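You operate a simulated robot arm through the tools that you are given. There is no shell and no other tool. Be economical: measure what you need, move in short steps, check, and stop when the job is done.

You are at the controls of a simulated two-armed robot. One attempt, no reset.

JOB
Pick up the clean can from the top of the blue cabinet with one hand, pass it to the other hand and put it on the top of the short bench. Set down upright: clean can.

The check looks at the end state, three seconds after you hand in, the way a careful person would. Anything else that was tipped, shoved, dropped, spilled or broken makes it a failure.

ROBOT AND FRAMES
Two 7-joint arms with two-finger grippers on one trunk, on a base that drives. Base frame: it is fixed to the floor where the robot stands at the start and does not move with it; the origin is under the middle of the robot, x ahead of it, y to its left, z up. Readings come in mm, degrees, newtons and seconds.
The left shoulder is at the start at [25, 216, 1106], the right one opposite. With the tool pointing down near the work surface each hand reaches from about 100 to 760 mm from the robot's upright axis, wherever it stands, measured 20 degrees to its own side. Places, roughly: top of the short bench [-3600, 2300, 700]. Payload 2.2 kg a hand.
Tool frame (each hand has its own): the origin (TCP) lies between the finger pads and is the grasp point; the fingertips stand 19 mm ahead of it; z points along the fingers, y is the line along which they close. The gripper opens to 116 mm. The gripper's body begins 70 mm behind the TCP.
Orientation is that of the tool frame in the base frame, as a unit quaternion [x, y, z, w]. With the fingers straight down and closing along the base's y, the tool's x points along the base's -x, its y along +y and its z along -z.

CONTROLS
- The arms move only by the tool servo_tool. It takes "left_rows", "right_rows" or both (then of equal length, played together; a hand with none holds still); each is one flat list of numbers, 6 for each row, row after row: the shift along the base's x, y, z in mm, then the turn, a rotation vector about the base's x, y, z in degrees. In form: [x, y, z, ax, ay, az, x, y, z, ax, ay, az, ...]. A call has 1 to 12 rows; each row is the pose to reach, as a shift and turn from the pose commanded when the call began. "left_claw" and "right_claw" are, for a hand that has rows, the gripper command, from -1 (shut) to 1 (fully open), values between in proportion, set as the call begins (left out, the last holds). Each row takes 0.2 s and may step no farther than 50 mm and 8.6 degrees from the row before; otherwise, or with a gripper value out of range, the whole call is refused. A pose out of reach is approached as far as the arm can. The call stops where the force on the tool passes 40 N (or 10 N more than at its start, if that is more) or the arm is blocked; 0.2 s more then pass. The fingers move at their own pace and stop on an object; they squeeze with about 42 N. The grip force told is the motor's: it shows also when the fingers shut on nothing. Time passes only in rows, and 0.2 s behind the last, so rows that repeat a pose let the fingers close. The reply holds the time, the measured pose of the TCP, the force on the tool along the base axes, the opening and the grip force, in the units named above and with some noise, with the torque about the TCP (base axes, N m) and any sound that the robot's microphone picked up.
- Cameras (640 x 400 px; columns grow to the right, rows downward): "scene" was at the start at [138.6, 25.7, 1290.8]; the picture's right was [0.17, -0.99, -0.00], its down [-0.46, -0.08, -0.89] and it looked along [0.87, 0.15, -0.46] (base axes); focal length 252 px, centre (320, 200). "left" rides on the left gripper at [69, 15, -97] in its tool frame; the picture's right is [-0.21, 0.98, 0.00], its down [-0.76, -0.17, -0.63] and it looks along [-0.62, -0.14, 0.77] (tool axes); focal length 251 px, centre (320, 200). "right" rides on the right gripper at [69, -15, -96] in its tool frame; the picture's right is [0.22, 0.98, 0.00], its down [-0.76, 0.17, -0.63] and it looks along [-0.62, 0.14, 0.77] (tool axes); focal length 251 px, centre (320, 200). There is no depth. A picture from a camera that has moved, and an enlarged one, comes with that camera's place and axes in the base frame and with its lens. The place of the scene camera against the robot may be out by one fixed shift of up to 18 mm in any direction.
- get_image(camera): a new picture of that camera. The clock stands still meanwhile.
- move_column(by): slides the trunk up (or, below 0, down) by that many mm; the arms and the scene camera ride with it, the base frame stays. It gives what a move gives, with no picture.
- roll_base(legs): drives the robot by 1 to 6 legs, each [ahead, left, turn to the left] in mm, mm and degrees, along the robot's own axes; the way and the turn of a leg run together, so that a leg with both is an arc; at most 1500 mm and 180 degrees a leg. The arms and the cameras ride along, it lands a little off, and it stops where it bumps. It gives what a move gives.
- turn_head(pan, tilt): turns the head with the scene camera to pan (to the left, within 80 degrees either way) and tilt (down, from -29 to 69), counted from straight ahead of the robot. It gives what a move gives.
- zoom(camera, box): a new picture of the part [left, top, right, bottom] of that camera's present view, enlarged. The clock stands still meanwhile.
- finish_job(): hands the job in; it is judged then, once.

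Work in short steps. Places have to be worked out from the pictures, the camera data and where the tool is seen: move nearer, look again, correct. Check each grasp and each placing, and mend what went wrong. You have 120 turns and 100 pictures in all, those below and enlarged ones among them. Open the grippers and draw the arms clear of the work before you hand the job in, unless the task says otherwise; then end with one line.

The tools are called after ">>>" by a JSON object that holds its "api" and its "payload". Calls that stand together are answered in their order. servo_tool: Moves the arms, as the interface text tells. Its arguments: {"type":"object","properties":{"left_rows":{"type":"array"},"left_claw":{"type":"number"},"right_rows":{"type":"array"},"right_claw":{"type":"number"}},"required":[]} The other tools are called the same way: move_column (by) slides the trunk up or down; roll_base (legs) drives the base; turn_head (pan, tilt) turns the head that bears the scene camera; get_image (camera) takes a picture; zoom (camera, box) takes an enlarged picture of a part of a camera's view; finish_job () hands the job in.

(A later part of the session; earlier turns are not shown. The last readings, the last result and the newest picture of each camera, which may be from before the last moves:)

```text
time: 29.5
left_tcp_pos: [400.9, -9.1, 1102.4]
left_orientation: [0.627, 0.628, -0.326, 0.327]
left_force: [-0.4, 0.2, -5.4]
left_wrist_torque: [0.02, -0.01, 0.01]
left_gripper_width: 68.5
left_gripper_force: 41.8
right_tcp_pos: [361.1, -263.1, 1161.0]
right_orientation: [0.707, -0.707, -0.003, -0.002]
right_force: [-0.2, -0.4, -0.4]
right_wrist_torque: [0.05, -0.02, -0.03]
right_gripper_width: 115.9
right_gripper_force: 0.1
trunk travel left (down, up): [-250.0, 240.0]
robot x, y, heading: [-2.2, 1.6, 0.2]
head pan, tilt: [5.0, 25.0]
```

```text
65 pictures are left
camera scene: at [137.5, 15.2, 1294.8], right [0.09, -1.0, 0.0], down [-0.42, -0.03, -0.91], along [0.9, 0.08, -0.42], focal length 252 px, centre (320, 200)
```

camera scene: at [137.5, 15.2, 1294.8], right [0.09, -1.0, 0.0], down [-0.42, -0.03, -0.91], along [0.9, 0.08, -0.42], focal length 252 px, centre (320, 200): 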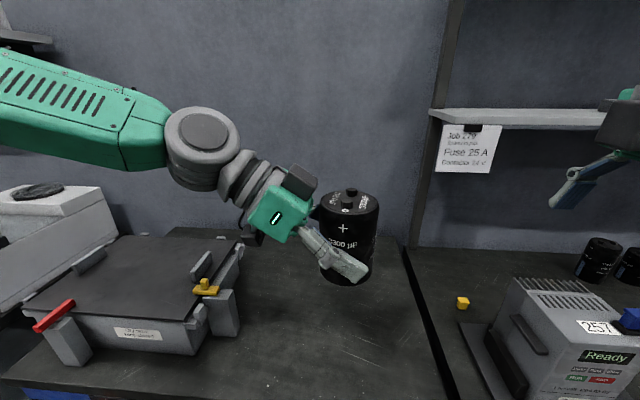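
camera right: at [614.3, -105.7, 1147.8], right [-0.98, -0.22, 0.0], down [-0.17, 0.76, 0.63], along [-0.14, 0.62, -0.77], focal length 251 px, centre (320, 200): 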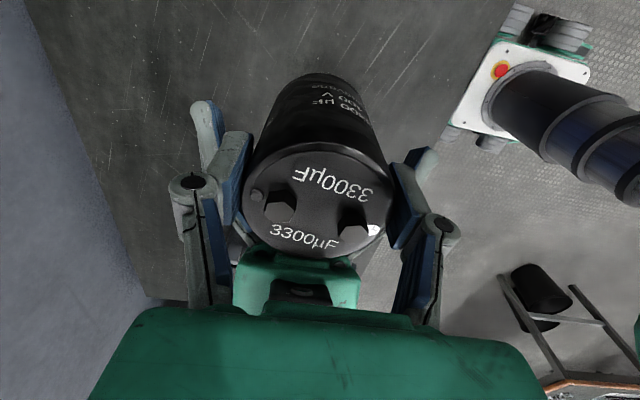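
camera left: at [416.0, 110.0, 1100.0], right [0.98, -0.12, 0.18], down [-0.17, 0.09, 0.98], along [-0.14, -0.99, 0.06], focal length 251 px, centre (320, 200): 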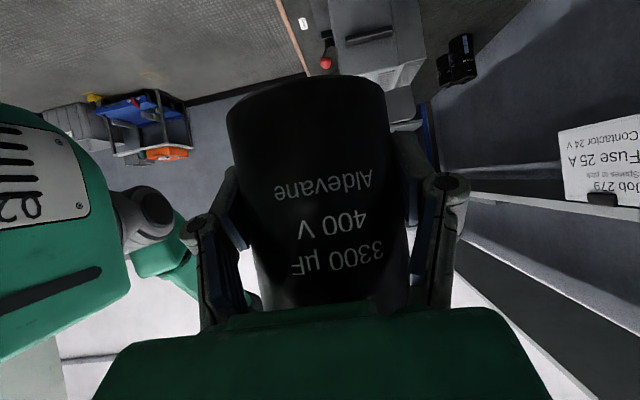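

Steady. I back up 350 mm, then look to both sides.

>>> {"api": "roll_base", "payload": {"legs": [[-350, 0, 0]]}}

>>> {"api": "turn_head", "payload": {"pan": 80, "tilt": 35}}

>>> {"api": "get_image", "payload": {"camera": "scene"}}

>>> {"api": "turn_head", "payload": {"pan": -80, "tilt": 35}}

>>> {"api": "get_image", "payload": {"camera": "scene"}}

```text
time: 31.8
left_tcp_pos: [52.4, -5.1, 1100.5]
left_orientation: [0.627, 0.626, -0.328, 0.327]
left_force: [0.1, 0.0, -4.7]
left_wrist_torque: [0.02, 0.02, -0.03]
left_gripper_width: 68.7
left_gripper_force: 42.1
right_tcp_pos: [12.1, -258.9, 1161.2]
right_orientation: [0.707, -0.707, -0.001, 0.0]
right_force: [0.2, 0.7, 0.7]
right_wrist_torque: [-0.02, 0.01, 0.01]
right_gripper_width: 115.9
right_gripper_force: 0.1
trunk travel left (down, up): [-250.0, 240.0]
robot x, y, heading: [-350.7, 1.8, -0.3]
head pan, tilt: [5.0, 25.0]
```

```text
time: 33.2
left_tcp_pos: [51.0, -6.6, 1101.8]
left_orientation: [0.628, 0.626, -0.328, 0.327]
left_force: [-0.9, 1.1, -5.4]
left_wrist_torque: [-0.01, -0.03, 0.02]
left_gripper_width: 68.3
left_gripper_force: 41.9
right_tcp_pos: [10.9, -260.4, 1162.9]
right_orientation: [0.708, -0.706, -0.001, -0.002]
right_force: [-1.1, 0.5, -0.2]
right_wrist_torque: [0.01, 0.0, -0.02]
right_gripper_width: 115.9
right_gripper_force: 0.1
trunk travel left (down, up): [-250.0, 240.0]
robot x, y, heading: [-347.9, -1.2, 0.2]
head pan, tilt: [80.0, 35.0]
```

```text
64 pictures are left
camera scene: at [-286.8, 97.1, 1279.1], right [0.98, -0.17, 0.0], down [-0.1, -0.56, -0.82], along [0.14, 0.81, -0.57], focal length 252 px, centre (320, 200)
```

scene: 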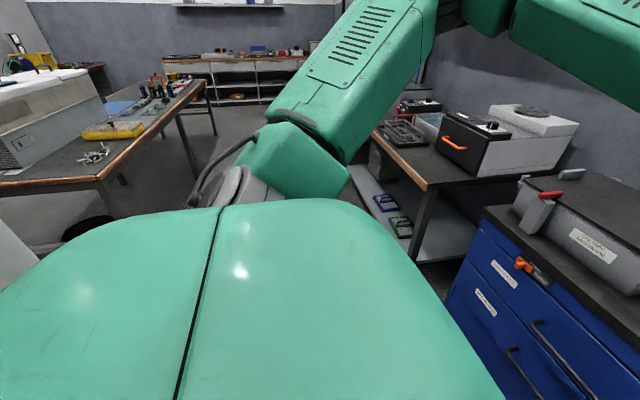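

```text
time: 35.7
left_tcp_pos: [48.8, -5.9, 1100.5]
left_orientation: [0.628, 0.626, -0.327, 0.327]
left_force: [-0.2, -0.6, -4.8]
left_wrist_torque: [-0.01, 0.02, 0.01]
left_gripper_width: 68.5
left_gripper_force: 42.2
right_tcp_pos: [8.4, -258.8, 1164.3]
right_orientation: [-0.707, 0.707, 0.001, 0.001]
right_force: [-0.2, 0.4, 1.1]
right_wrist_torque: [0.01, -0.02, 0.02]
right_gripper_width: 116.1
right_gripper_force: 0.1
trunk travel left (down, up): [-250.0, 240.0]
robot x, y, heading: [-350.1, -2.3, -0.2]
head pan, tilt: [-80.0, 35.0]
```

```text
63 pictures are left
camera scene: at [-287.0, -76.8, 1279.0], right [-0.98, -0.17, 0.0], down [-0.1, 0.57, -0.82], along [0.14, -0.81, -0.57], focal length 252 px, centre (320, 200)
```

scene: 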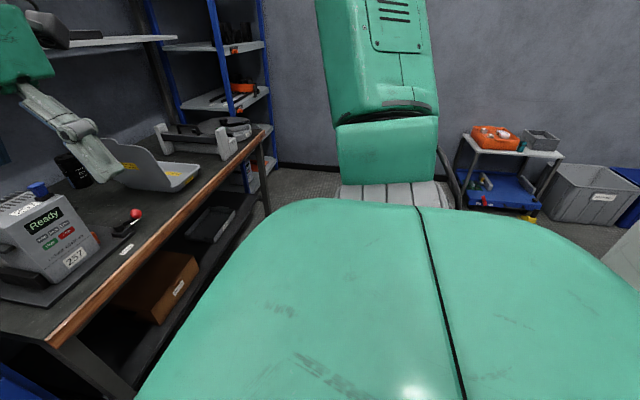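

The space around is free. I turn left 90° in place and look ahead and left for the short bench.

>>> {"api": "roll_base", "payload": {"legs": [[0, 0, 90]]}}

>>> {"api": "turn_head", "payload": {"pan": 30, "tilt": 20}}

>>> {"api": "get_image", "payload": {"camera": "scene"}}

>>> {"api": "turn_head", "payload": {"pan": 80, "tilt": 20}}

>>> {"api": "get_image", "payload": {"camera": "scene"}}

```text
time: 39.9
left_tcp_pos: [-345.3, 399.8, 1101.6]
left_orientation: [-0.002, 0.887, 0.002, 0.462]
left_force: [-0.9, 0.0, -4.9]
left_wrist_torque: [0.02, -0.02, 0.01]
left_gripper_width: 68.4
left_gripper_force: 42.2
right_tcp_pos: [-92.4, 362.4, 1162.3]
right_orientation: [1.0, 0.002, -0.002, -0.001]
right_force: [-0.5, 0.2, 0.4]
right_wrist_torque: [0.02, 0.01, 0.01]
right_gripper_width: 115.9
right_gripper_force: 0.0
trunk travel left (down, up): [-250.0, 240.0]
robot x, y, heading: [-349.4, -1.2, 90.3]
head pan, tilt: [-80.0, 35.0]
```

```text
time: 41.8
left_tcp_pos: [-344.8, 399.0, 1102.5]
left_orientation: [-0.002, 0.887, 0.003, 0.463]
left_force: [-0.3, 0.8, -4.5]
left_wrist_torque: [-0.02, 0.01, 0.01]
left_gripper_width: 68.5
left_gripper_force: 41.3
right_tcp_pos: [-92.3, 358.0, 1162.5]
right_orientation: [1.0, 0.003, -0.002, 0.0]
right_force: [-0.6, 0.0, 0.4]
right_wrist_torque: [0.0, -0.01, 0.03]
right_gripper_width: 116.1
right_gripper_force: 0.0
trunk travel left (down, up): [-250.0, 240.0]
robot x, y, heading: [-350.4, -0.7, 90.3]
head pan, tilt: [30.0, 20.0]
```

```text
62 pictures are left
camera scene: at [-391.5, 134.1, 1302.7], right [0.86, 0.5, 0.0], down [0.17, -0.3, -0.94], along [-0.47, 0.81, -0.34], focal length 252 px, centre (320, 200)
```

scene: 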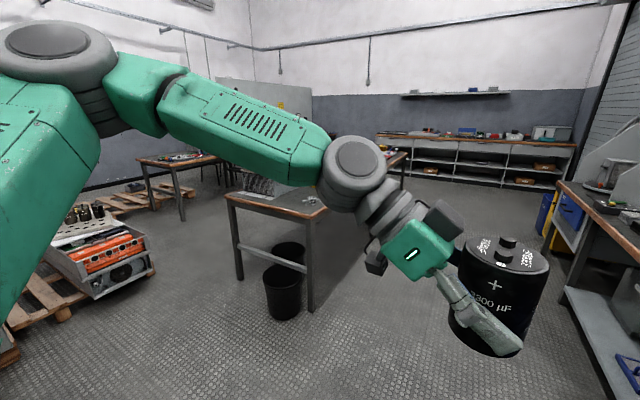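

```text
time: 43.0
left_tcp_pos: [-344.3, 397.6, 1101.8]
left_orientation: [-0.002, 0.887, 0.004, 0.462]
left_force: [-0.2, 0.2, -4.7]
left_wrist_torque: [0.01, 0.01, 0.0]
left_gripper_width: 68.3
left_gripper_force: 42.2
right_tcp_pos: [-90.9, 357.7, 1163.0]
right_orientation: [1.0, 0.004, -0.001, -0.002]
right_force: [0.5, -0.7, -0.2]
right_wrist_torque: [0.01, 0.03, 0.02]
right_gripper_width: 116.2
right_gripper_force: 0.0
trunk travel left (down, up): [-250.0, 240.0]
robot x, y, heading: [-351.4, -1.7, 90.6]
head pan, tilt: [80.0, 20.0]
```

```text
61 pictures are left
camera scene: at [-436.4, 69.5, 1303.0], right [0.17, 0.99, 0.0], down [0.34, -0.06, -0.94], along [-0.93, 0.16, -0.34], focal length 252 px, centre (320, 200)
```

scene: 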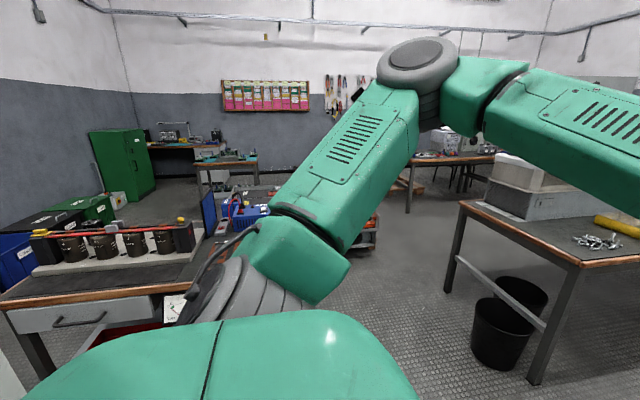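

The short bench should appear near (440,154) here, matching the small bench past the long table. I zoom in on it.

>>> {"api": "zoom", "payload": {"camera": "scene", "box": [370, 110, 530, 230]}}

>>> {"api": "zoom", "payload": {"camera": "scene", "box": [180, 120, 400, 260]}}

```text
3.33 times, centred on (450, 170) of scene
camera zoom: at [-436.4, 69.5, 1303.0], right [0.17, 0.99, 0.0], down [0.34, -0.06, -0.94], along [-0.93, 0.16, -0.34], focal length 839 px, centre (-113, 300)
```

zoom: 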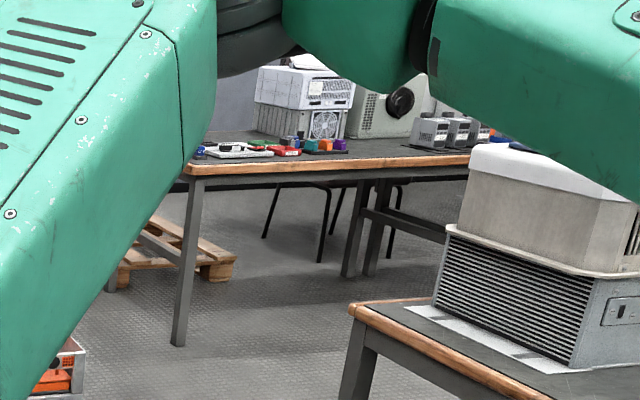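

```text
2.86 times, centred on (290, 190) of scene
camera zoom: at [-436.4, 69.5, 1303.0], right [0.17, 0.99, 0.0], down [0.34, -0.06, -0.94], along [-0.93, 0.16, -0.34], focal length 719 px, centre (406, 229)
```

zoom: 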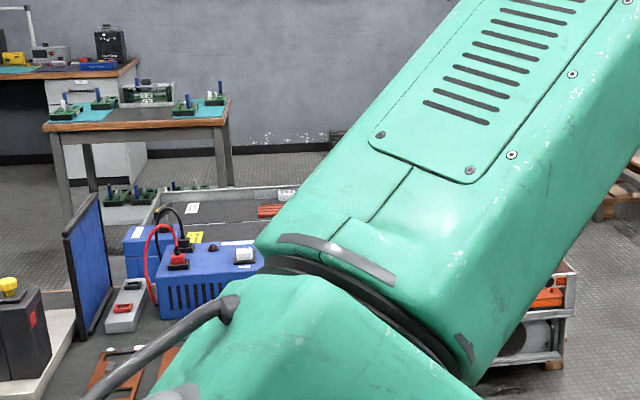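

The bench's near edge is about x -3300, y 1700..2900. Between here and there lie the long table (y>1100), a pallet with a crate near [-2450, 100..950] and a table on the left. I turn to heading 160, go part of the way and look again.

>>> {"api": "roll_base", "payload": {"legs": [[0, 0, 70], [700, 0, 0]]}}

>>> {"api": "turn_head", "payload": {"pan": -25, "tilt": 30}}

>>> {"api": "get_image", "payload": {"camera": "scene"}}

>>> {"api": "turn_head", "payload": {"pan": 25, "tilt": 40}}

>>> {"api": "get_image", "payload": {"camera": "scene"}}

```text
time: 49.9
left_tcp_pos: [-1386.4, 380.9, 1101.7]
left_orientation: [-0.51, 0.726, 0.268, 0.377]
left_force: [0.1, 1.5, -4.4]
left_wrist_torque: [0.04, -0.03, 0.01]
left_gripper_width: 68.4
left_gripper_force: 42.4
right_tcp_pos: [-1262.7, 606.9, 1162.3]
right_orientation: [0.818, 0.575, -0.002, 0.0]
right_force: [0.0, 0.3, 1.0]
right_wrist_torque: [0.04, 0.01, 0.0]
right_gripper_width: 116.1
right_gripper_force: 0.0
trunk travel left (down, up): [-250.0, 240.0]
robot x, y, heading: [-1012.8, 239.7, 160.4]
head pan, tilt: [80.0, 20.0]
```

```text
time: 51.7
left_tcp_pos: [-1386.4, 380.8, 1104.2]
left_orientation: [-0.509, 0.726, 0.268, 0.377]
left_force: [-0.3, 0.1, -5.1]
left_wrist_torque: [-0.01, 0.0, -0.01]
left_gripper_width: 68.4
left_gripper_force: 42.2
right_tcp_pos: [-1259.9, 605.2, 1164.3]
right_orientation: [0.818, 0.575, -0.003, -0.001]
right_force: [0.4, -0.2, -0.1]
right_wrist_torque: [0.01, 0.01, -0.01]
right_gripper_width: 116.1
right_gripper_force: 0.1
trunk travel left (down, up): [-250.0, 240.0]
robot x, y, heading: [-1015.1, 242.2, 160.1]
head pan, tilt: [-25.0, 30.0]
```

```text
58 pictures are left
camera scene: at [-1113.7, 330.5, 1286.6], right [0.7, 0.71, 0.0], down [0.36, -0.35, -0.86], along [-0.61, 0.61, -0.5], focal length 252 px, centre (320, 200)
```

scene: 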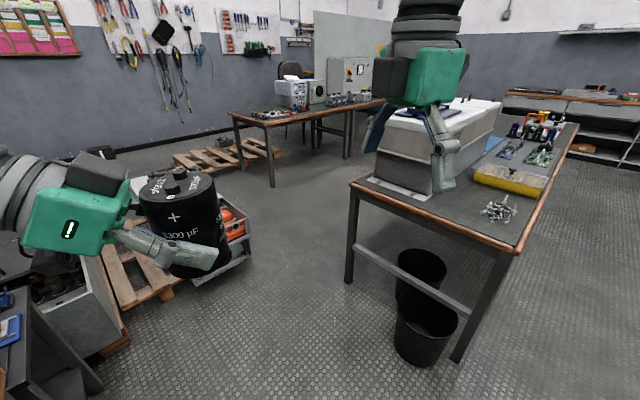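

```text
time: 52.9
left_tcp_pos: [-1384.1, 381.6, 1103.7]
left_orientation: [-0.509, 0.726, 0.269, 0.377]
left_force: [-0.3, -0.7, -4.2]
left_wrist_torque: [0.01, 0.01, -0.02]
left_gripper_width: 68.7
left_gripper_force: 41.6
right_tcp_pos: [-1260.1, 607.4, 1164.1]
right_orientation: [0.818, 0.575, -0.003, -0.002]
right_force: [-0.1, 0.0, 0.9]
right_wrist_torque: [0.0, 0.02, 0.02]
right_gripper_width: 116.0
right_gripper_force: 0.1
trunk travel left (down, up): [-250.0, 240.0]
robot x, y, heading: [-1010.5, 243.8, 159.9]
head pan, tilt: [25.0, 40.0]
```

```text
57 pictures are left
camera scene: at [-1134.2, 259.1, 1271.3], right [-0.09, 1.0, 0.0], down [0.64, 0.06, -0.76], along [-0.76, -0.07, -0.64], focal length 252 px, centre (320, 200)
```

scene: 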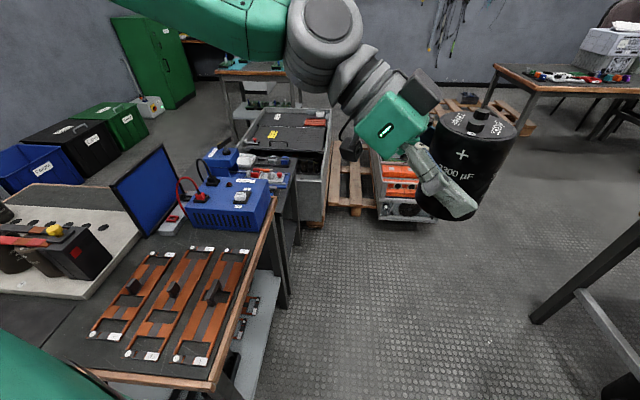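

Measured: crate corner at about [-2475, 960], long table's leg at about [-1800, 1255], a gap of about 730 mm; tables on the left stay at y<150. I raise the trunk so the arms clear everything, then drive to [-1890, 540] and turn to heading 114 to face the gap.

>>> {"api": "move_column", "payload": {"by": 200}}

>>> {"api": "roll_base", "payload": {"legs": [[0, 0, 1.3], [920, 0, 0], [0, 0, -47]]}}

>>> {"api": "turn_head", "payload": {"pan": 0, "tilt": 45}}

>>> {"api": "get_image", "payload": {"camera": "scene"}}

```text
time: 55.1
left_tcp_pos: [-1384.7, 380.3, 1302.9]
left_orientation: [-0.508, 0.726, 0.268, 0.377]
left_force: [-0.2, -0.5, -5.1]
left_wrist_torque: [0.0, -0.02, -0.01]
left_gripper_width: 68.4
left_gripper_force: 41.5
right_tcp_pos: [-1259.7, 605.7, 1363.5]
right_orientation: [0.818, 0.575, -0.003, -0.001]
right_force: [-0.7, 0.4, -0.5]
right_wrist_torque: [-0.02, 0.02, 0.0]
right_gripper_width: 115.8
right_gripper_force: 0.0
trunk travel left (down, up): [-450.0, 40.0]
robot x, y, heading: [-1011.2, 243.3, 160.1]
head pan, tilt: [25.0, 40.0]
```

```text
time: 62.4
left_tcp_pos: [-2048.4, 894.8, 1303.8]
left_orientation: [-0.187, 0.866, 0.101, 0.452]
left_force: [-0.2, -0.5, -4.6]
left_wrist_torque: [0.02, -0.03, 0.03]
left_gripper_width: 68.6
left_gripper_force: 41.8
right_tcp_pos: [-1801.0, 962.9, 1364.3]
right_orientation: [0.977, 0.213, -0.002, -0.003]
right_force: [0.1, -1.5, 0.3]
right_wrist_torque: [0.0, -0.01, -0.04]
right_gripper_width: 116.0
right_gripper_force: 0.0
trunk travel left (down, up): [-450.0, 40.0]
robot x, y, heading: [-1888.1, 529.5, 114.6]
head pan, tilt: [25.0, 40.0]
```

```text
time: 63.3
left_tcp_pos: [-2045.0, 891.7, 1303.9]
left_orientation: [-0.186, 0.867, 0.101, 0.451]
left_force: [1.0, -0.2, -6.0]
left_wrist_torque: [0.03, -0.04, 0.02]
left_gripper_width: 68.4
left_gripper_force: 42.2
right_tcp_pos: [-1797.3, 959.4, 1364.1]
right_orientation: [0.977, 0.214, -0.002, -0.003]
right_force: [-0.3, -0.6, 0.4]
right_wrist_torque: [-0.02, -0.03, 0.01]
right_gripper_width: 116.0
right_gripper_force: 0.1
trunk travel left (down, up): [-450.0, 40.0]
robot x, y, heading: [-1884.0, 532.1, 114.9]
head pan, tilt: [0.0, 45.0]
```

```text
56 pictures are left
camera scene: at [-1933.8, 656.4, 1464.1], right [0.91, 0.42, 0.0], down [0.29, -0.65, -0.7], along [-0.29, 0.64, -0.71], focal length 252 px, centre (320, 200)
```

scene: 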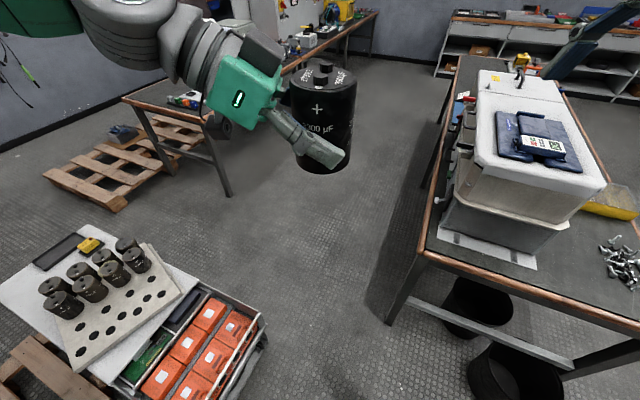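

The gap is tighter than thought: crate corner near [-2320, 930] to table corner [-1808, 1213], about 600 mm. I look straight down at my base to gauge its width.

>>> {"api": "turn_head", "payload": {"pan": 0, "tilt": 69}}

>>> {"api": "get_image", "payload": {"camera": "scene"}}

>>> {"api": "turn_head", "payload": {"pan": 60, "tilt": 60}}

>>> {"api": "get_image", "payload": {"camera": "scene"}}

```text
time: 64.2
left_tcp_pos: [-2045.7, 892.3, 1303.4]
left_orientation: [-0.186, 0.867, 0.101, 0.452]
left_force: [-0.2, -0.1, -5.5]
left_wrist_torque: [0.04, 0.02, 0.02]
left_gripper_width: 68.4
left_gripper_force: 42.2
right_tcp_pos: [-1798.3, 961.7, 1363.7]
right_orientation: [0.977, 0.213, -0.002, -0.003]
right_force: [-0.1, 0.9, 0.4]
right_wrist_torque: [0.0, -0.02, 0.02]
right_gripper_width: 116.0
right_gripper_force: 0.0
trunk travel left (down, up): [-450.0, 40.0]
robot x, y, heading: [-1888.7, 530.9, 114.6]
head pan, tilt: [0.0, 68.8]
```

```text
55 pictures are left
camera scene: at [-1923.5, 633.6, 1435.3], right [0.91, 0.42, 0.0], down [0.39, -0.85, -0.36], along [-0.15, 0.33, -0.93], focal length 252 px, centre (320, 200)
```

scene: 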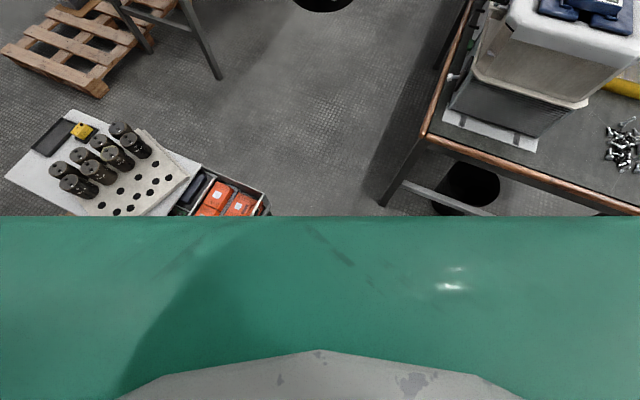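

```text
time: 65.5
left_tcp_pos: [-2044.6, 891.9, 1304.4]
left_orientation: [-0.186, 0.867, 0.101, 0.451]
left_force: [0.0, 0.2, -5.0]
left_wrist_torque: [0.01, 0.0, 0.01]
left_gripper_width: 68.3
left_gripper_force: 41.8
right_tcp_pos: [-1796.9, 960.2, 1365.4]
right_orientation: [0.977, 0.213, -0.002, -0.003]
right_force: [-0.5, -0.8, -0.7]
right_wrist_torque: [0.0, 0.01, 0.03]
right_gripper_width: 116.1
right_gripper_force: 0.1
trunk travel left (down, up): [-450.0, 40.0]
robot x, y, heading: [-1885.9, 533.3, 114.6]
head pan, tilt: [60.0, 60.0]
```

```text
54 pictures are left
camera scene: at [-1966.6, 589.0, 1444.7], right [0.1, 1.0, 0.0], down [0.86, -0.08, -0.5], along [-0.5, 0.04, -0.87], focal length 252 px, centre (320, 200)
```

scene: 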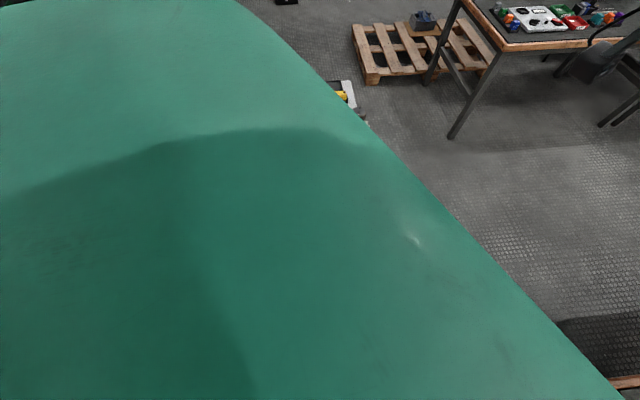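

The torso hides my base; the right hand's camera can see it from the front. I take that picture.

>>> {"api": "get_image", "payload": {"camera": "right"}}

```text
53 pictures are left
camera right: at [-1741.6, 1002.2, 1461.0], right [0.6, -0.8, -0.01], down [-0.61, -0.47, 0.63], along [-0.51, -0.38, -0.77], focal length 251 px, centre (320, 200)
```

right: 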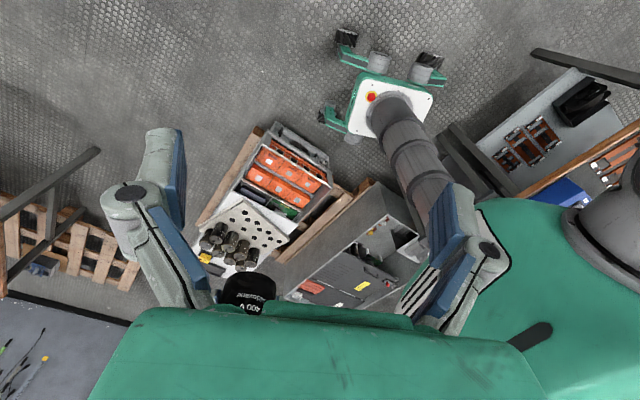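

From this view the base's wheels sit at ±210 by ±195 mm, about 470 mm wide overall, against a gap of about 595. I line up on the gap's centre normal: [-1745, 671], heading 126, then re-measure.

>>> {"api": "roll_base", "payload": {"legs": [[0, 0, 11.4], [30, -196, 0]]}}

>>> {"api": "turn_head", "payload": {"pan": 0, "tilt": 50}}

>>> {"api": "get_image", "payload": {"camera": "scene"}}

>>> {"api": "get_image", "payload": {"camera": "right"}}

```text
time: 67.8
left_tcp_pos: [-1979.5, 987.4, 1303.9]
left_orientation: [-0.272, 0.842, 0.147, 0.442]
left_force: [-0.7, 0.4, -4.5]
left_wrist_torque: [-0.06, -0.01, 0.01]
left_gripper_width: 68.5
left_gripper_force: 42.2
right_tcp_pos: [-1749.5, 1104.8, 1365.1]
right_orientation: [0.951, 0.311, 0.001, -0.003]
right_force: [0.2, 0.5, -0.3]
right_wrist_torque: [0.0, -0.03, 0.02]
right_gripper_width: 116.0
right_gripper_force: 0.1
trunk travel left (down, up): [-450.0, 40.0]
robot x, y, heading: [-1746.7, 673.4, 126.3]
head pan, tilt: [60.0, 60.0]
```

```text
time: 69.1
left_tcp_pos: [-1947.5, 1006.6, 1305.8]
left_orientation: [-0.273, 0.849, 0.144, 0.429]
left_force: [0.9, -0.1, -5.0]
left_wrist_torque: [0.01, 0.05, 0.0]
left_gripper_width: 68.5
left_gripper_force: 42.2
right_tcp_pos: [-1718.9, 1124.9, 1357.9]
right_orientation: [0.951, 0.309, -0.012, 0.004]
right_force: [0.0, 0.9, 0.4]
right_wrist_torque: [-0.01, 0.09, 0.0]
right_gripper_width: 115.6
right_gripper_force: 0.2
trunk travel left (down, up): [-450.0, 40.0]
robot x, y, heading: [-1747.0, 670.3, 125.9]
head pan, tilt: [0.0, 50.0]
```

```text
52 pictures are left
camera scene: at [-1787.4, 798.3, 1456.8], right [0.81, 0.59, -0.02], down [0.44, -0.63, -0.64], along [-0.39, 0.51, -0.77], focal length 252 px, centre (320, 200)
```

scene: 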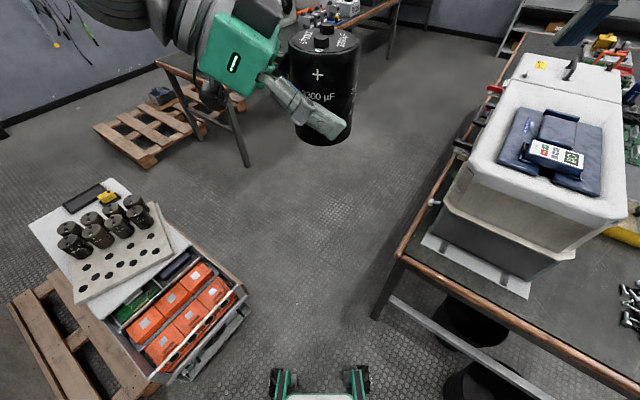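

```text
51 pictures are left
camera right: at [-1670.5, 1178.3, 1452.0], right [0.75, -0.66, -0.01], down [-0.5, -0.57, 0.65], along [-0.44, -0.48, -0.76], focal length 251 px, centre (320, 200)
```

right: 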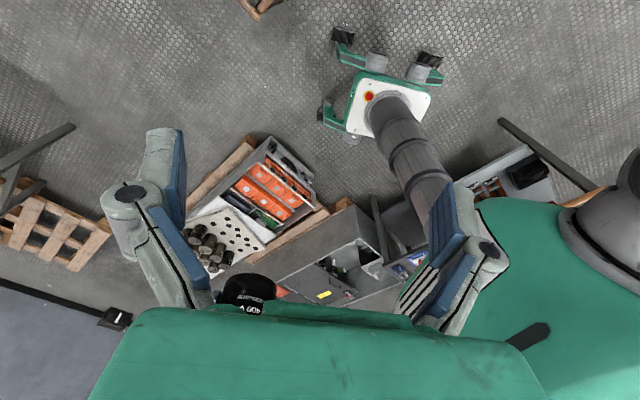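

Readings show the upper body shifted ~35 mm to the right after the sideways leg, as if leaning. I hold still and read again.

>>> {"api": "turn_head", "payload": {"pan": -50, "tilt": 50}}

>>> {"api": "get_image", "payload": {"camera": "scene"}}

```text
time: 70.3
left_tcp_pos: [-1982.5, 982.9, 1305.4]
left_orientation: [-0.273, 0.841, 0.148, 0.442]
left_force: [-0.5, -0.1, -5.8]
left_wrist_torque: [0.0, -0.06, -0.06]
left_gripper_width: 68.5
left_gripper_force: 42.1
right_tcp_pos: [-1753.0, 1099.8, 1365.6]
right_orientation: [0.95, 0.311, 0.002, -0.004]
right_force: [-0.1, -0.3, 0.2]
right_wrist_torque: [0.01, -0.01, -0.03]
right_gripper_width: 116.1
right_gripper_force: 0.1
trunk travel left (down, up): [-450.0, 40.0]
robot x, y, heading: [-1749.2, 669.3, 125.7]
head pan, tilt: [-50.0, 50.0]
```

```text
50 pictures are left
camera scene: at [-1754.4, 787.8, 1457.4], right [0.97, -0.24, 0.0], down [-0.18, -0.74, -0.64], along [0.16, 0.62, -0.77], focal length 252 px, centre (320, 200)
```

scene: 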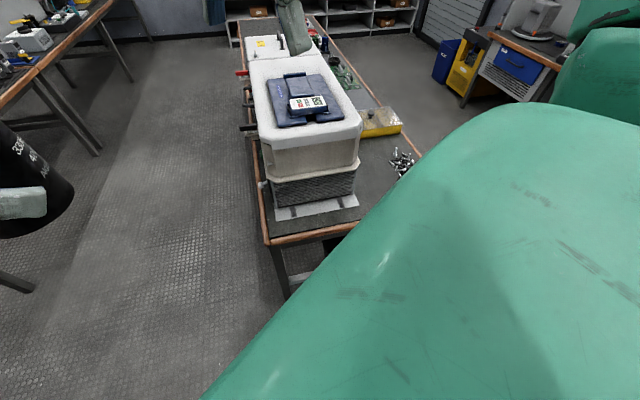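

It was only a transient sway and has settled. I re-measure the crate corner from both cameras while still, using zooms.

>>> {"api": "turn_head", "payload": {"pan": 15, "tilt": 55}}

>>> {"api": "zoom", "payload": {"camera": "scene", "box": [160, 120, 480, 400]}}

>>> {"api": "zoom", "payload": {"camera": "right", "box": [180, 10, 460, 260]}}

```text
time: 71.6
left_tcp_pos: [-1952.8, 1004.6, 1304.9]
left_orientation: [-0.273, 0.848, 0.145, 0.431]
left_force: [0.0, -0.5, -4.5]
left_wrist_torque: [0.0, 0.01, 0.02]
left_gripper_width: 68.6
left_gripper_force: 42.1
right_tcp_pos: [-1725.4, 1122.7, 1353.3]
right_orientation: [0.951, 0.309, -0.008, 0.011]
right_force: [1.3, -0.5, -0.5]
right_wrist_torque: [-0.04, 0.02, -0.02]
right_gripper_width: 116.0
right_gripper_force: 0.0
trunk travel left (down, up): [-450.0, 40.0]
robot x, y, heading: [-1745.1, 676.1, 126.2]
head pan, tilt: [15.0, 55.0]
```

```text
1.43 times, centred on (320, 260) of scene
camera zoom: at [-1822.7, 764.9, 1450.5], right [0.63, 0.78, 0.0], down [0.64, -0.52, -0.57], along [-0.44, 0.36, -0.82], focal length 359 px, centre (320, 114)
```

zoom: 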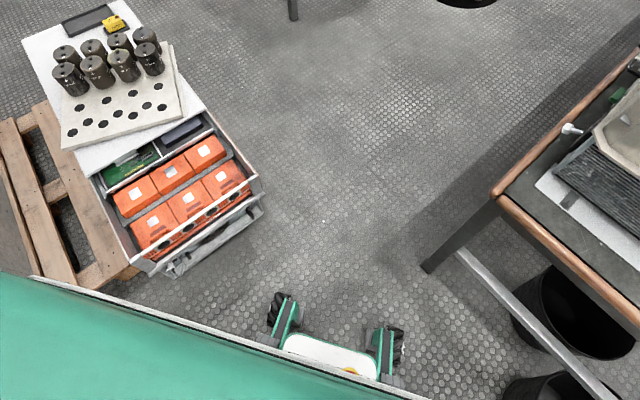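

```text
1.60 times, centred on (320, 135) of right
camera zoom: at [-1677.8, 1177.4, 1447.2], right [0.75, -0.66, 0.01], down [-0.51, -0.56, 0.65], along [-0.42, -0.49, -0.76], focal length 402 px, centre (320, 304)
```

zoom: 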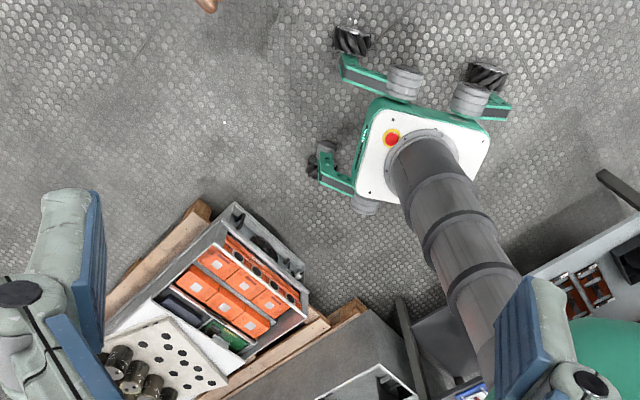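

The arms read shifted again, so something may be oscillating. I hold both arms still for 2.4 s and read.

>>> {"api": "servo_tool", "payload": {"left_rows": [0, 0, 0, 0, 0, 0, 0, 0, 0, 0, 0, 0, 0, 0, 0, 0, 0, 0, 0, 0, 0, 0, 0, 0, 0, 0, 0, 0, 0, 0, 0, 0, 0, 0, 0, 0, 0, 0, 0, 0, 0, 0, 0, 0, 0, 0, 0, 0], "right_rows": [0, 0, 0, 0, 0, 0, 0, 0, 0, 0, 0, 0, 0, 0, 0, 0, 0, 0, 0, 0, 0, 0, 0, 0, 0, 0, 0, 0, 0, 0, 0, 0, 0, 0, 0, 0, 0, 0, 0, 0, 0, 0, 0, 0, 0, 0, 0, 0]}}

>>> {"api": "servo_tool", "payload": {"left_rows": [0, 0, 0, 0, 0, 0]}}

>>> {"api": "get_image", "payload": {"camera": "left"}}

```text
time: 73.4
left_tcp_pos: [-1965.1, 997.1, 1304.8]
left_orientation: [-0.273, 0.844, 0.146, 0.437]
left_force: [-0.7, -0.1, -5.0]
left_wrist_torque: [0.01, -0.03, 0.02]
left_gripper_width: 68.2
left_gripper_force: 42.0
right_tcp_pos: [-1737.7, 1114.5, 1352.1]
right_orientation: [0.95, 0.311, 0.0, 0.012]
right_force: [-0.5, 0.2, -0.1]
right_wrist_torque: [0.02, -0.02, 0.01]
right_gripper_width: 115.9
right_gripper_force: 0.1
trunk travel left (down, up): [-450.0, 40.0]
robot x, y, heading: [-1746.8, 671.6, 126.3]
head pan, tilt: [15.0, 55.0]
```

```text
time: 73.8
left_tcp_pos: [-1945.7, 1005.3, 1303.0]
left_orientation: [-0.272, 0.849, 0.143, 0.43]
left_force: [1.2, 0.4, -5.2]
left_wrist_torque: [0.02, 0.01, 0.04]
left_gripper_width: 68.3
left_gripper_force: 42.0
right_tcp_pos: [-1717.9, 1122.2, 1360.4]
right_orientation: [0.95, 0.311, -0.014, -0.001]
right_force: [0.4, -0.2, 1.3]
right_wrist_torque: [0.01, 0.09, -0.01]
right_gripper_width: 116.3
right_gripper_force: 0.0
trunk travel left (down, up): [-450.0, 40.0]
robot x, y, heading: [-1743.2, 671.1, 126.1]
head pan, tilt: [15.0, 55.0]
```

```text
47 pictures are left
camera left: at [-2051.4, 948.7, 1304.2], right [-0.47, 0.86, 0.18], down [0.05, -0.18, 0.98], along [0.88, 0.47, 0.04], focal length 251 px, centre (320, 200)
```

left: 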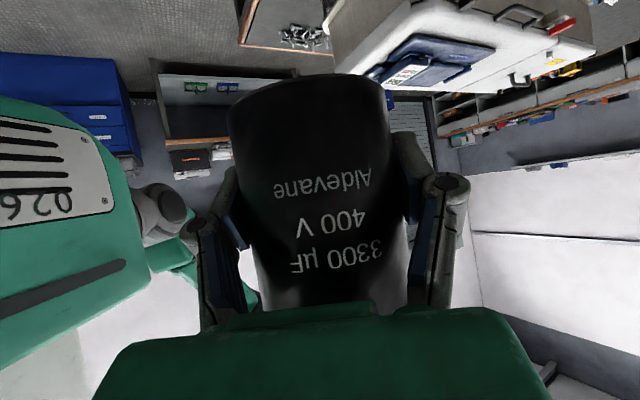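

The torso keeps swaying with the column high. The box on the table tops out near z 1050, so I lower the column 120 mm, which still clears it, and see if the sway dies.

>>> {"api": "move_column", "payload": {"by": -120}}

>>> {"api": "servo_tool", "payload": {"left_rows": [0, 0, 0, 0, 0, 0, 0, 0, 0, 0, 0, 0, 0, 0, 0, 0, 0, 0]}}

>>> {"api": "servo_tool", "payload": {"left_rows": [0, 0, 0, 0, 0, 0]}}

>>> {"api": "servo_tool", "payload": {"left_rows": [0, 0, 0, 0, 0, 0]}}

```text
time: 75.3
left_tcp_pos: [-1948.4, 1005.8, 1186.9]
left_orientation: [-0.272, 0.848, 0.146, 0.432]
left_force: [-0.1, -0.9, -4.3]
left_wrist_torque: [-0.01, 0.05, 0.09]
left_gripper_width: 68.4
left_gripper_force: 41.7
right_tcp_pos: [-1718.7, 1120.7, 1228.5]
right_orientation: [0.95, 0.311, -0.007, 0.015]
right_force: [-0.4, -1.3, -0.2]
right_wrist_torque: [0.06, 0.01, 0.01]
right_gripper_width: 115.7
right_gripper_force: 0.0
trunk travel left (down, up): [-330.0, 160.0]
robot x, y, heading: [-1742.9, 680.3, 126.0]
head pan, tilt: [15.0, 55.0]
```

```text
time: 76.1
left_tcp_pos: [-1987.3, 984.7, 1181.6]
left_orientation: [-0.272, 0.841, 0.145, 0.445]
left_force: [-1.2, 0.8, -6.7]
left_wrist_torque: [0.0, -0.12, -0.04]
left_gripper_width: 68.3
left_gripper_force: 41.9
right_tcp_pos: [-1757.3, 1098.6, 1234.1]
right_orientation: [0.951, 0.308, 0.01, 0.013]
right_force: [-0.3, 0.3, -2.7]
right_wrist_torque: [-0.03, 0.0, 0.0]
right_gripper_width: 115.9
right_gripper_force: 0.1
trunk travel left (down, up): [-330.0, 160.0]
robot x, y, heading: [-1747.9, 666.6, 125.3]
head pan, tilt: [15.0, 55.0]
```

```text
time: 76.7
left_tcp_pos: [-1995.1, 957.8, 1186.6]
left_orientation: [-0.27, 0.836, 0.155, 0.452]
left_force: [-1.4, -1.3, -4.8]
left_wrist_torque: [0.05, -0.06, 0.02]
left_gripper_width: 68.4
left_gripper_force: 42.2
right_tcp_pos: [-1772.1, 1073.4, 1257.4]
right_orientation: [0.949, 0.315, 0.011, -0.014]
right_force: [-0.6, -0.5, 0.6]
right_wrist_torque: [0.1, -0.08, 0.01]
right_gripper_width: 116.1
right_gripper_force: 0.0
trunk travel left (down, up): [-330.0, 160.0]
robot x, y, heading: [-1742.1, 672.6, 126.7]
head pan, tilt: [15.0, 55.0]
stopped in row 1 (left hand): the arm was blocked; the commanded pose is now the measured one
```

```text
time: 77.1
left_tcp_pos: [-1950.2, 999.6, 1185.3]
left_orientation: [-0.273, 0.845, 0.149, 0.436]
left_force: [0.2, -0.3, -3.9]
left_wrist_torque: [0.0, 0.05, 0.0]
left_gripper_width: 68.5
left_gripper_force: 42.1
right_tcp_pos: [-1724.5, 1116.6, 1235.0]
right_orientation: [0.95, 0.313, -0.002, 0.011]
right_force: [0.3, -0.3, -0.9]
right_wrist_torque: [0.0, 0.03, -0.03]
right_gripper_width: 116.1
right_gripper_force: 0.1
trunk travel left (down, up): [-330.0, 160.0]
robot x, y, heading: [-1734.8, 683.5, 126.4]
head pan, tilt: [15.0, 55.0]
```

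The rocking is getting larger, so something is wrong: maybe an elbow or the base touches something. I look right and at the arms before moving.

>>> {"api": "turn_head", "payload": {"pan": -80, "tilt": 20}}

>>> {"api": "get_image", "payload": {"camera": "scene"}}

>>> {"api": "get_image", "payload": {"camera": "right"}}

```text
time: 78.8
left_tcp_pos: [-1988.9, 972.7, 1181.2]
left_orientation: [-0.27, 0.838, 0.148, 0.45]
left_force: [0.5, 3.1, -7.3]
left_wrist_torque: [-0.07, -0.12, -0.1]
left_gripper_width: 68.4
left_gripper_force: 42.0
right_tcp_pos: [-1763.3, 1086.8, 1239.3]
right_orientation: [0.95, 0.31, 0.014, 0.008]
right_force: [0.5, -0.4, -1.1]
right_wrist_torque: [-0.01, 0.04, 0.0]
right_gripper_width: 116.0
right_gripper_force: 0.0
trunk travel left (down, up): [-330.0, 160.0]
robot x, y, heading: [-1739.0, 669.3, 126.2]
head pan, tilt: [-80.0, 20.0]
```

```text
46 pictures are left
camera scene: at [-1740.1, 759.2, 1383.4], right [0.72, -0.69, 0.02], down [-0.2, -0.23, -0.95], along [0.66, 0.68, -0.31], focal length 252 px, centre (320, 200)
```

scene: 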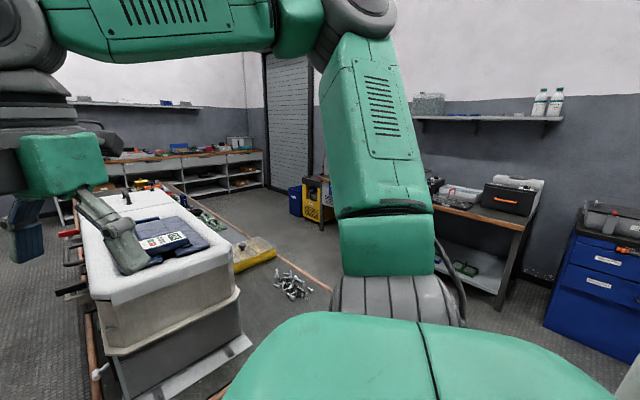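

```text
45 pictures are left
camera right: at [-1720.5, 1141.2, 1337.0], right [0.75, -0.66, 0.03], down [-0.53, -0.58, 0.62], along [-0.39, -0.48, -0.78], focal length 251 px, centre (320, 200)
```

right: 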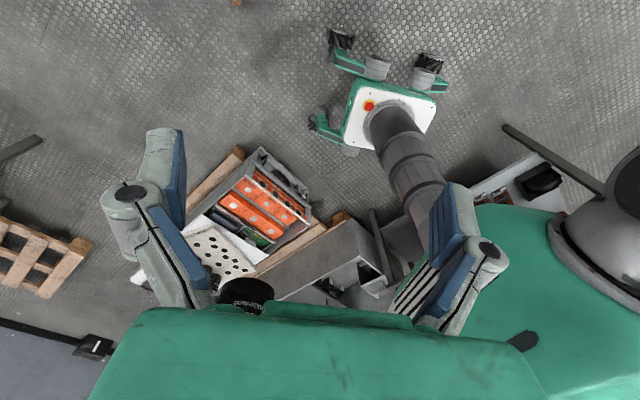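

I see no contact anywhere. It may be a servo/base resonance, so I reverse a little to let the base re-settle and read again.

>>> {"api": "roll_base", "payload": {"legs": [[-60, 0, 0]]}}

>>> {"api": "turn_head", "payload": {"pan": 0, "tilt": 50}}

>>> {"api": "turn_head", "payload": {"pan": 5, "tilt": 50}}

>>> {"api": "get_image", "payload": {"camera": "scene"}}

```text
time: 79.8
left_tcp_pos: [-1942.4, 936.9, 1181.5]
left_orientation: [-0.273, 0.84, 0.147, 0.445]
left_force: [-0.3, 2.1, -5.0]
left_wrist_torque: [-0.04, -0.09, -0.04]
left_gripper_width: 68.4
left_gripper_force: 41.9
right_tcp_pos: [-1718.5, 1052.9, 1231.3]
right_orientation: [0.95, 0.311, 0.012, 0.018]
right_force: [-0.2, 0.4, -2.5]
right_wrist_torque: [-0.03, 0.02, 0.02]
right_gripper_width: 115.7
right_gripper_force: 0.0
trunk travel left (down, up): [-330.0, 160.0]
robot x, y, heading: [-1702.2, 623.3, 126.0]
head pan, tilt: [-80.0, 20.0]
```

```text
time: 81.3
left_tcp_pos: [-1943.4, 908.7, 1190.5]
left_orientation: [-0.268, 0.84, 0.156, 0.446]
left_force: [-1.0, -1.3, -4.7]
left_wrist_torque: [-0.01, -0.04, 0.04]
left_gripper_width: 68.1
left_gripper_force: 42.2
right_tcp_pos: [-1718.9, 1024.7, 1243.1]
right_orientation: [0.95, 0.313, 0.012, 0.005]
right_force: [0.6, -0.2, 0.3]
right_wrist_torque: [0.06, 0.01, 0.0]
right_gripper_width: 115.7
right_gripper_force: 0.0
trunk travel left (down, up): [-330.0, 160.0]
robot x, y, heading: [-1709.1, 618.9, 126.1]
head pan, tilt: [0.0, 50.0]
```

```text
time: 82.0
left_tcp_pos: [-1862.9, 978.5, 1181.3]
left_orientation: [-0.276, 0.856, 0.142, 0.415]
left_force: [1.0, 0.1, -6.6]
left_wrist_torque: [0.05, 0.01, 0.02]
left_gripper_width: 68.3
left_gripper_force: 42.3
right_tcp_pos: [-1639.6, 1097.9, 1218.0]
right_orientation: [0.949, 0.314, -0.025, 0.022]
right_force: [0.4, 0.3, 0.5]
right_wrist_torque: [-0.1, 0.04, -0.04]
right_gripper_width: 116.0
right_gripper_force: 0.1
trunk travel left (down, up): [-330.0, 160.0]
robot x, y, heading: [-1690.6, 632.8, 126.7]
head pan, tilt: [5.0, 50.0]
```

```text
44 pictures are left
camera scene: at [-1710.6, 779.1, 1333.9], right [0.75, 0.66, -0.05], down [0.48, -0.6, -0.64], along [-0.45, 0.45, -0.77], focal length 252 px, centre (320, 200)
```

scene: 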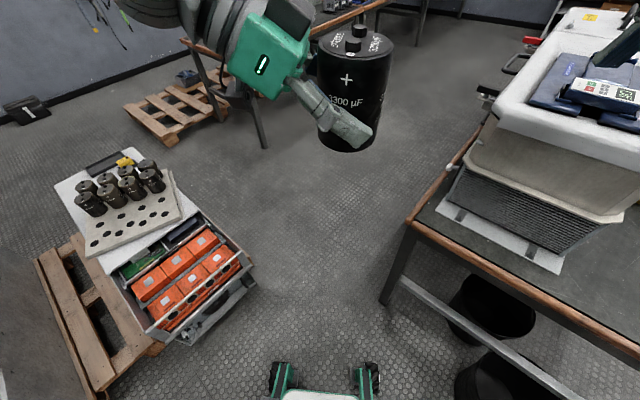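

The rocking is now about ±50 mm, which is risky. I lower the column by 150 to bring the centre of mass down (the hands are still clear of the table and box).

>>> {"api": "move_column", "payload": {"by": -150}}

>>> {"api": "turn_head", "payload": {"pan": 5, "tilt": 48}}

>>> {"api": "turn_head", "payload": {"pan": 5, "tilt": 46}}

```text
time: 83.8
left_tcp_pos: [-1864.8, 979.0, 1033.6]
left_orientation: [-0.276, 0.856, 0.142, 0.413]
left_force: [2.0, 2.0, -4.4]
left_wrist_torque: [-0.09, 0.11, -0.01]
left_gripper_width: 68.4
left_gripper_force: 42.2
right_tcp_pos: [-1639.4, 1097.3, 1066.2]
right_orientation: [0.949, 0.314, -0.024, 0.026]
right_force: [1.0, 1.0, 0.2]
right_wrist_torque: [-0.15, 0.16, -0.01]
right_gripper_width: 116.0
right_gripper_force: 0.1
trunk travel left (down, up): [-180.0, 310.0]
robot x, y, heading: [-1691.1, 632.4, 126.5]
head pan, tilt: [5.0, 50.0]
```

```text
time: 84.4
left_tcp_pos: [-1893.7, 950.9, 1040.0]
left_orientation: [-0.27, 0.849, 0.15, 0.428]
left_force: [1.3, -1.4, -3.7]
left_wrist_torque: [0.02, 0.14, 0.14]
left_gripper_width: 68.4
left_gripper_force: 42.1
right_tcp_pos: [-1668.8, 1067.6, 1066.9]
right_orientation: [0.949, 0.312, -0.004, 0.032]
right_force: [-0.5, -0.4, 1.0]
right_wrist_torque: [0.03, 0.0, 0.04]
right_gripper_width: 115.7
right_gripper_force: 0.1
trunk travel left (down, up): [-180.0, 310.0]
robot x, y, heading: [-1698.5, 627.9, 125.9]
head pan, tilt: [5.0, 48.0]
```

```text
time: 85.0
left_tcp_pos: [-1950.0, 917.0, 1037.2]
left_orientation: [-0.271, 0.838, 0.153, 0.449]
left_force: [-2.4, -0.8, -5.7]
left_wrist_torque: [0.03, -0.13, -0.09]
left_gripper_width: 68.4
left_gripper_force: 42.1
right_tcp_pos: [-1725.2, 1032.0, 1089.1]
right_orientation: [0.95, 0.313, 0.017, 0.011]
right_force: [-2.2, -0.4, -0.5]
right_wrist_torque: [0.05, -0.2, 0.01]
right_gripper_width: 115.9
right_gripper_force: 0.0
trunk travel left (down, up): [-180.0, 310.0]
robot x, y, heading: [-1713.6, 619.8, 126.1]
head pan, tilt: [5.0, 46.0]
```

Still rocking from side to side. I drive back 250 mm into open floor, away from table and crate, and check whether it dies down.

>>> {"api": "roll_base", "payload": {"legs": [[-250, 0, 0]]}}

>>> {"api": "move_column", "payload": {"by": -60}}

>>> {"api": "turn_head", "payload": {"pan": 5, "tilt": 46}}

>>> {"api": "turn_head", "payload": {"pan": 5, "tilt": 46}}

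>>> {"api": "turn_head", "payload": {"pan": 5, "tilt": 46}}

>>> {"api": "turn_head", "payload": {"pan": 5, "tilt": 46}}

```text
time: 86.8
left_tcp_pos: [-1780.6, 729.4, 1036.5]
left_orientation: [-0.27, 0.843, 0.149, 0.441]
left_force: [0.4, -0.2, -7.3]
left_wrist_torque: [0.12, -0.15, -0.03]
left_gripper_width: 68.3
left_gripper_force: 42.1
right_tcp_pos: [-1552.8, 845.7, 1075.4]
right_orientation: [0.951, 0.309, 0.01, 0.025]
right_force: [-0.1, -0.1, -2.4]
right_wrist_torque: [0.01, 0.01, 0.03]
right_gripper_width: 116.0
right_gripper_force: 0.1
trunk travel left (down, up): [-180.0, 310.0]
robot x, y, heading: [-1564.6, 420.6, 125.5]
head pan, tilt: [5.0, 46.0]
```

```text
time: 87.8
left_tcp_pos: [-1718.6, 765.2, 978.2]
left_orientation: [-0.27, 0.858, 0.143, 0.413]
left_force: [2.3, 0.6, -5.2]
left_wrist_torque: [-0.02, 0.13, 0.05]
left_gripper_width: 68.3
left_gripper_force: 42.6
right_tcp_pos: [-1492.1, 881.8, 996.0]
right_orientation: [0.95, 0.308, -0.019, 0.042]
right_force: [2.0, 0.2, 0.0]
right_wrist_torque: [-0.06, 0.12, 0.01]
right_gripper_width: 116.1
right_gripper_force: 0.1
trunk travel left (down, up): [-120.0, 370.0]
robot x, y, heading: [-1555.4, 423.3, 125.9]
head pan, tilt: [5.0, 46.0]
```

```text
time: 88.4
left_tcp_pos: [-1779.1, 729.4, 977.1]
left_orientation: [-0.27, 0.845, 0.148, 0.438]
left_force: [-2.0, 2.3, -6.6]
left_wrist_torque: [-0.03, -0.11, -0.13]
left_gripper_width: 68.2
left_gripper_force: 41.7
right_tcp_pos: [-1549.9, 843.5, 1010.2]
right_orientation: [0.951, 0.308, 0.01, 0.033]
right_force: [-0.8, 0.4, -0.9]
right_wrist_torque: [0.03, -0.06, 0.03]
right_gripper_width: 115.9
right_gripper_force: 0.0
trunk travel left (down, up): [-120.0, 370.0]
robot x, y, heading: [-1567.4, 416.4, 125.5]
head pan, tilt: [5.0, 46.0]
```

```text
time: 89.0
left_tcp_pos: [-1770.9, 729.0, 981.0]
left_orientation: [-0.269, 0.846, 0.15, 0.435]
left_force: [-1.7, -0.6, -5.4]
left_wrist_torque: [0.02, -0.06, -0.03]
left_gripper_width: 68.5
left_gripper_force: 42.1
right_tcp_pos: [-1544.1, 842.7, 1017.6]
right_orientation: [0.95, 0.31, 0.004, 0.021]
right_force: [-0.1, -1.0, 0.9]
right_wrist_torque: [0.07, -0.11, 0.03]
right_gripper_width: 116.3
right_gripper_force: 0.1
trunk travel left (down, up): [-120.0, 370.0]
robot x, y, heading: [-1567.1, 414.2, 125.6]
head pan, tilt: [5.0, 46.0]
```

```text
time: 89.6
left_tcp_pos: [-1720.4, 765.9, 976.1]
left_orientation: [-0.271, 0.857, 0.142, 0.414]
left_force: [0.6, 0.8, -5.1]
left_wrist_torque: [0.03, 0.04, 0.08]
left_gripper_width: 68.3
left_gripper_force: 42.2
right_tcp_pos: [-1493.3, 882.5, 998.9]
right_orientation: [0.95, 0.31, -0.021, 0.034]
right_force: [-0.8, 1.0, 0.2]
right_wrist_torque: [-0.07, 0.0, 0.01]
right_gripper_width: 115.9
right_gripper_force: 0.0
trunk travel left (down, up): [-120.0, 370.0]
robot x, y, heading: [-1551.8, 418.1, 125.9]
head pan, tilt: [5.0, 46.0]
```

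```text
time: 90.2
left_tcp_pos: [-1732.1, 758.9, 976.8]
left_orientation: [-0.271, 0.855, 0.143, 0.418]
left_force: [1.1, 0.4, -5.6]
left_wrist_torque: [-0.03, 0.07, 0.0]
left_gripper_width: 68.7
left_gripper_force: 42.0
right_tcp_pos: [-1505.8, 874.0, 997.3]
right_orientation: [0.95, 0.308, -0.012, 0.042]
right_force: [1.0, 1.2, 0.3]
right_wrist_torque: [-0.05, 0.09, -0.03]
right_gripper_width: 115.9
right_gripper_force: 0.1
trunk travel left (down, up): [-120.0, 370.0]
robot x, y, heading: [-1556.7, 420.5, 125.6]
head pan, tilt: [5.0, 46.0]
```

The rocking persists in open floor. I inspect the base and wheels with the right camera.

>>> {"api": "zoom", "payload": {"camera": "right", "box": [260, 0, 500, 200]}}

>>> {"api": "get_image", "payload": {"camera": "left"}}

```text
2.00 times, centred on (380, 100) of right
camera zoom: at [-1458.9, 935.0, 1089.0], right [0.75, -0.66, 0.06], down [-0.52, -0.52, 0.68], along [-0.42, -0.54, -0.73], focal length 503 px, centre (200, 400)
```

zoom: 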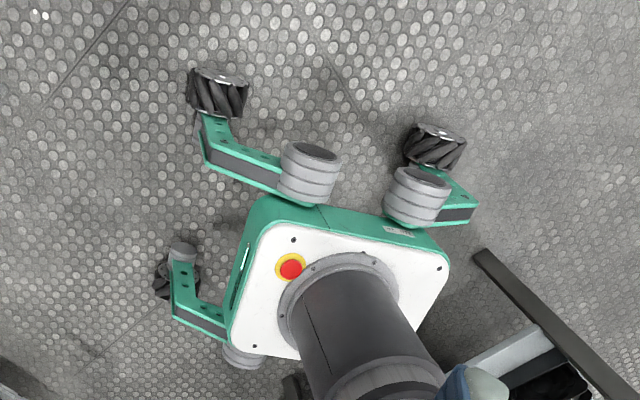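

```text
42 pictures are left
camera left: at [-1837.2, 701.1, 981.5], right [-0.46, 0.87, 0.19], down [0.07, -0.17, 0.98], along [0.88, 0.47, 0.02], focal length 251 px, centre (320, 200)
```

left: 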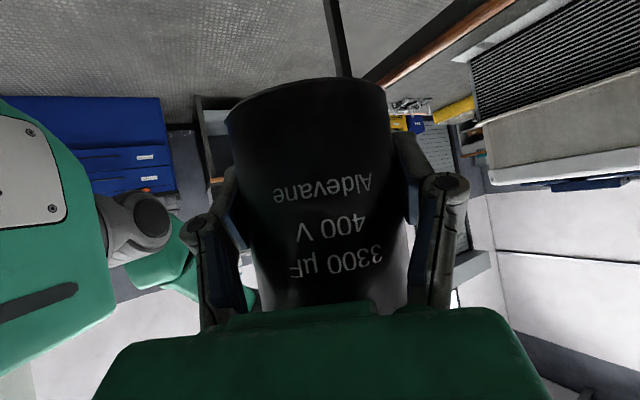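

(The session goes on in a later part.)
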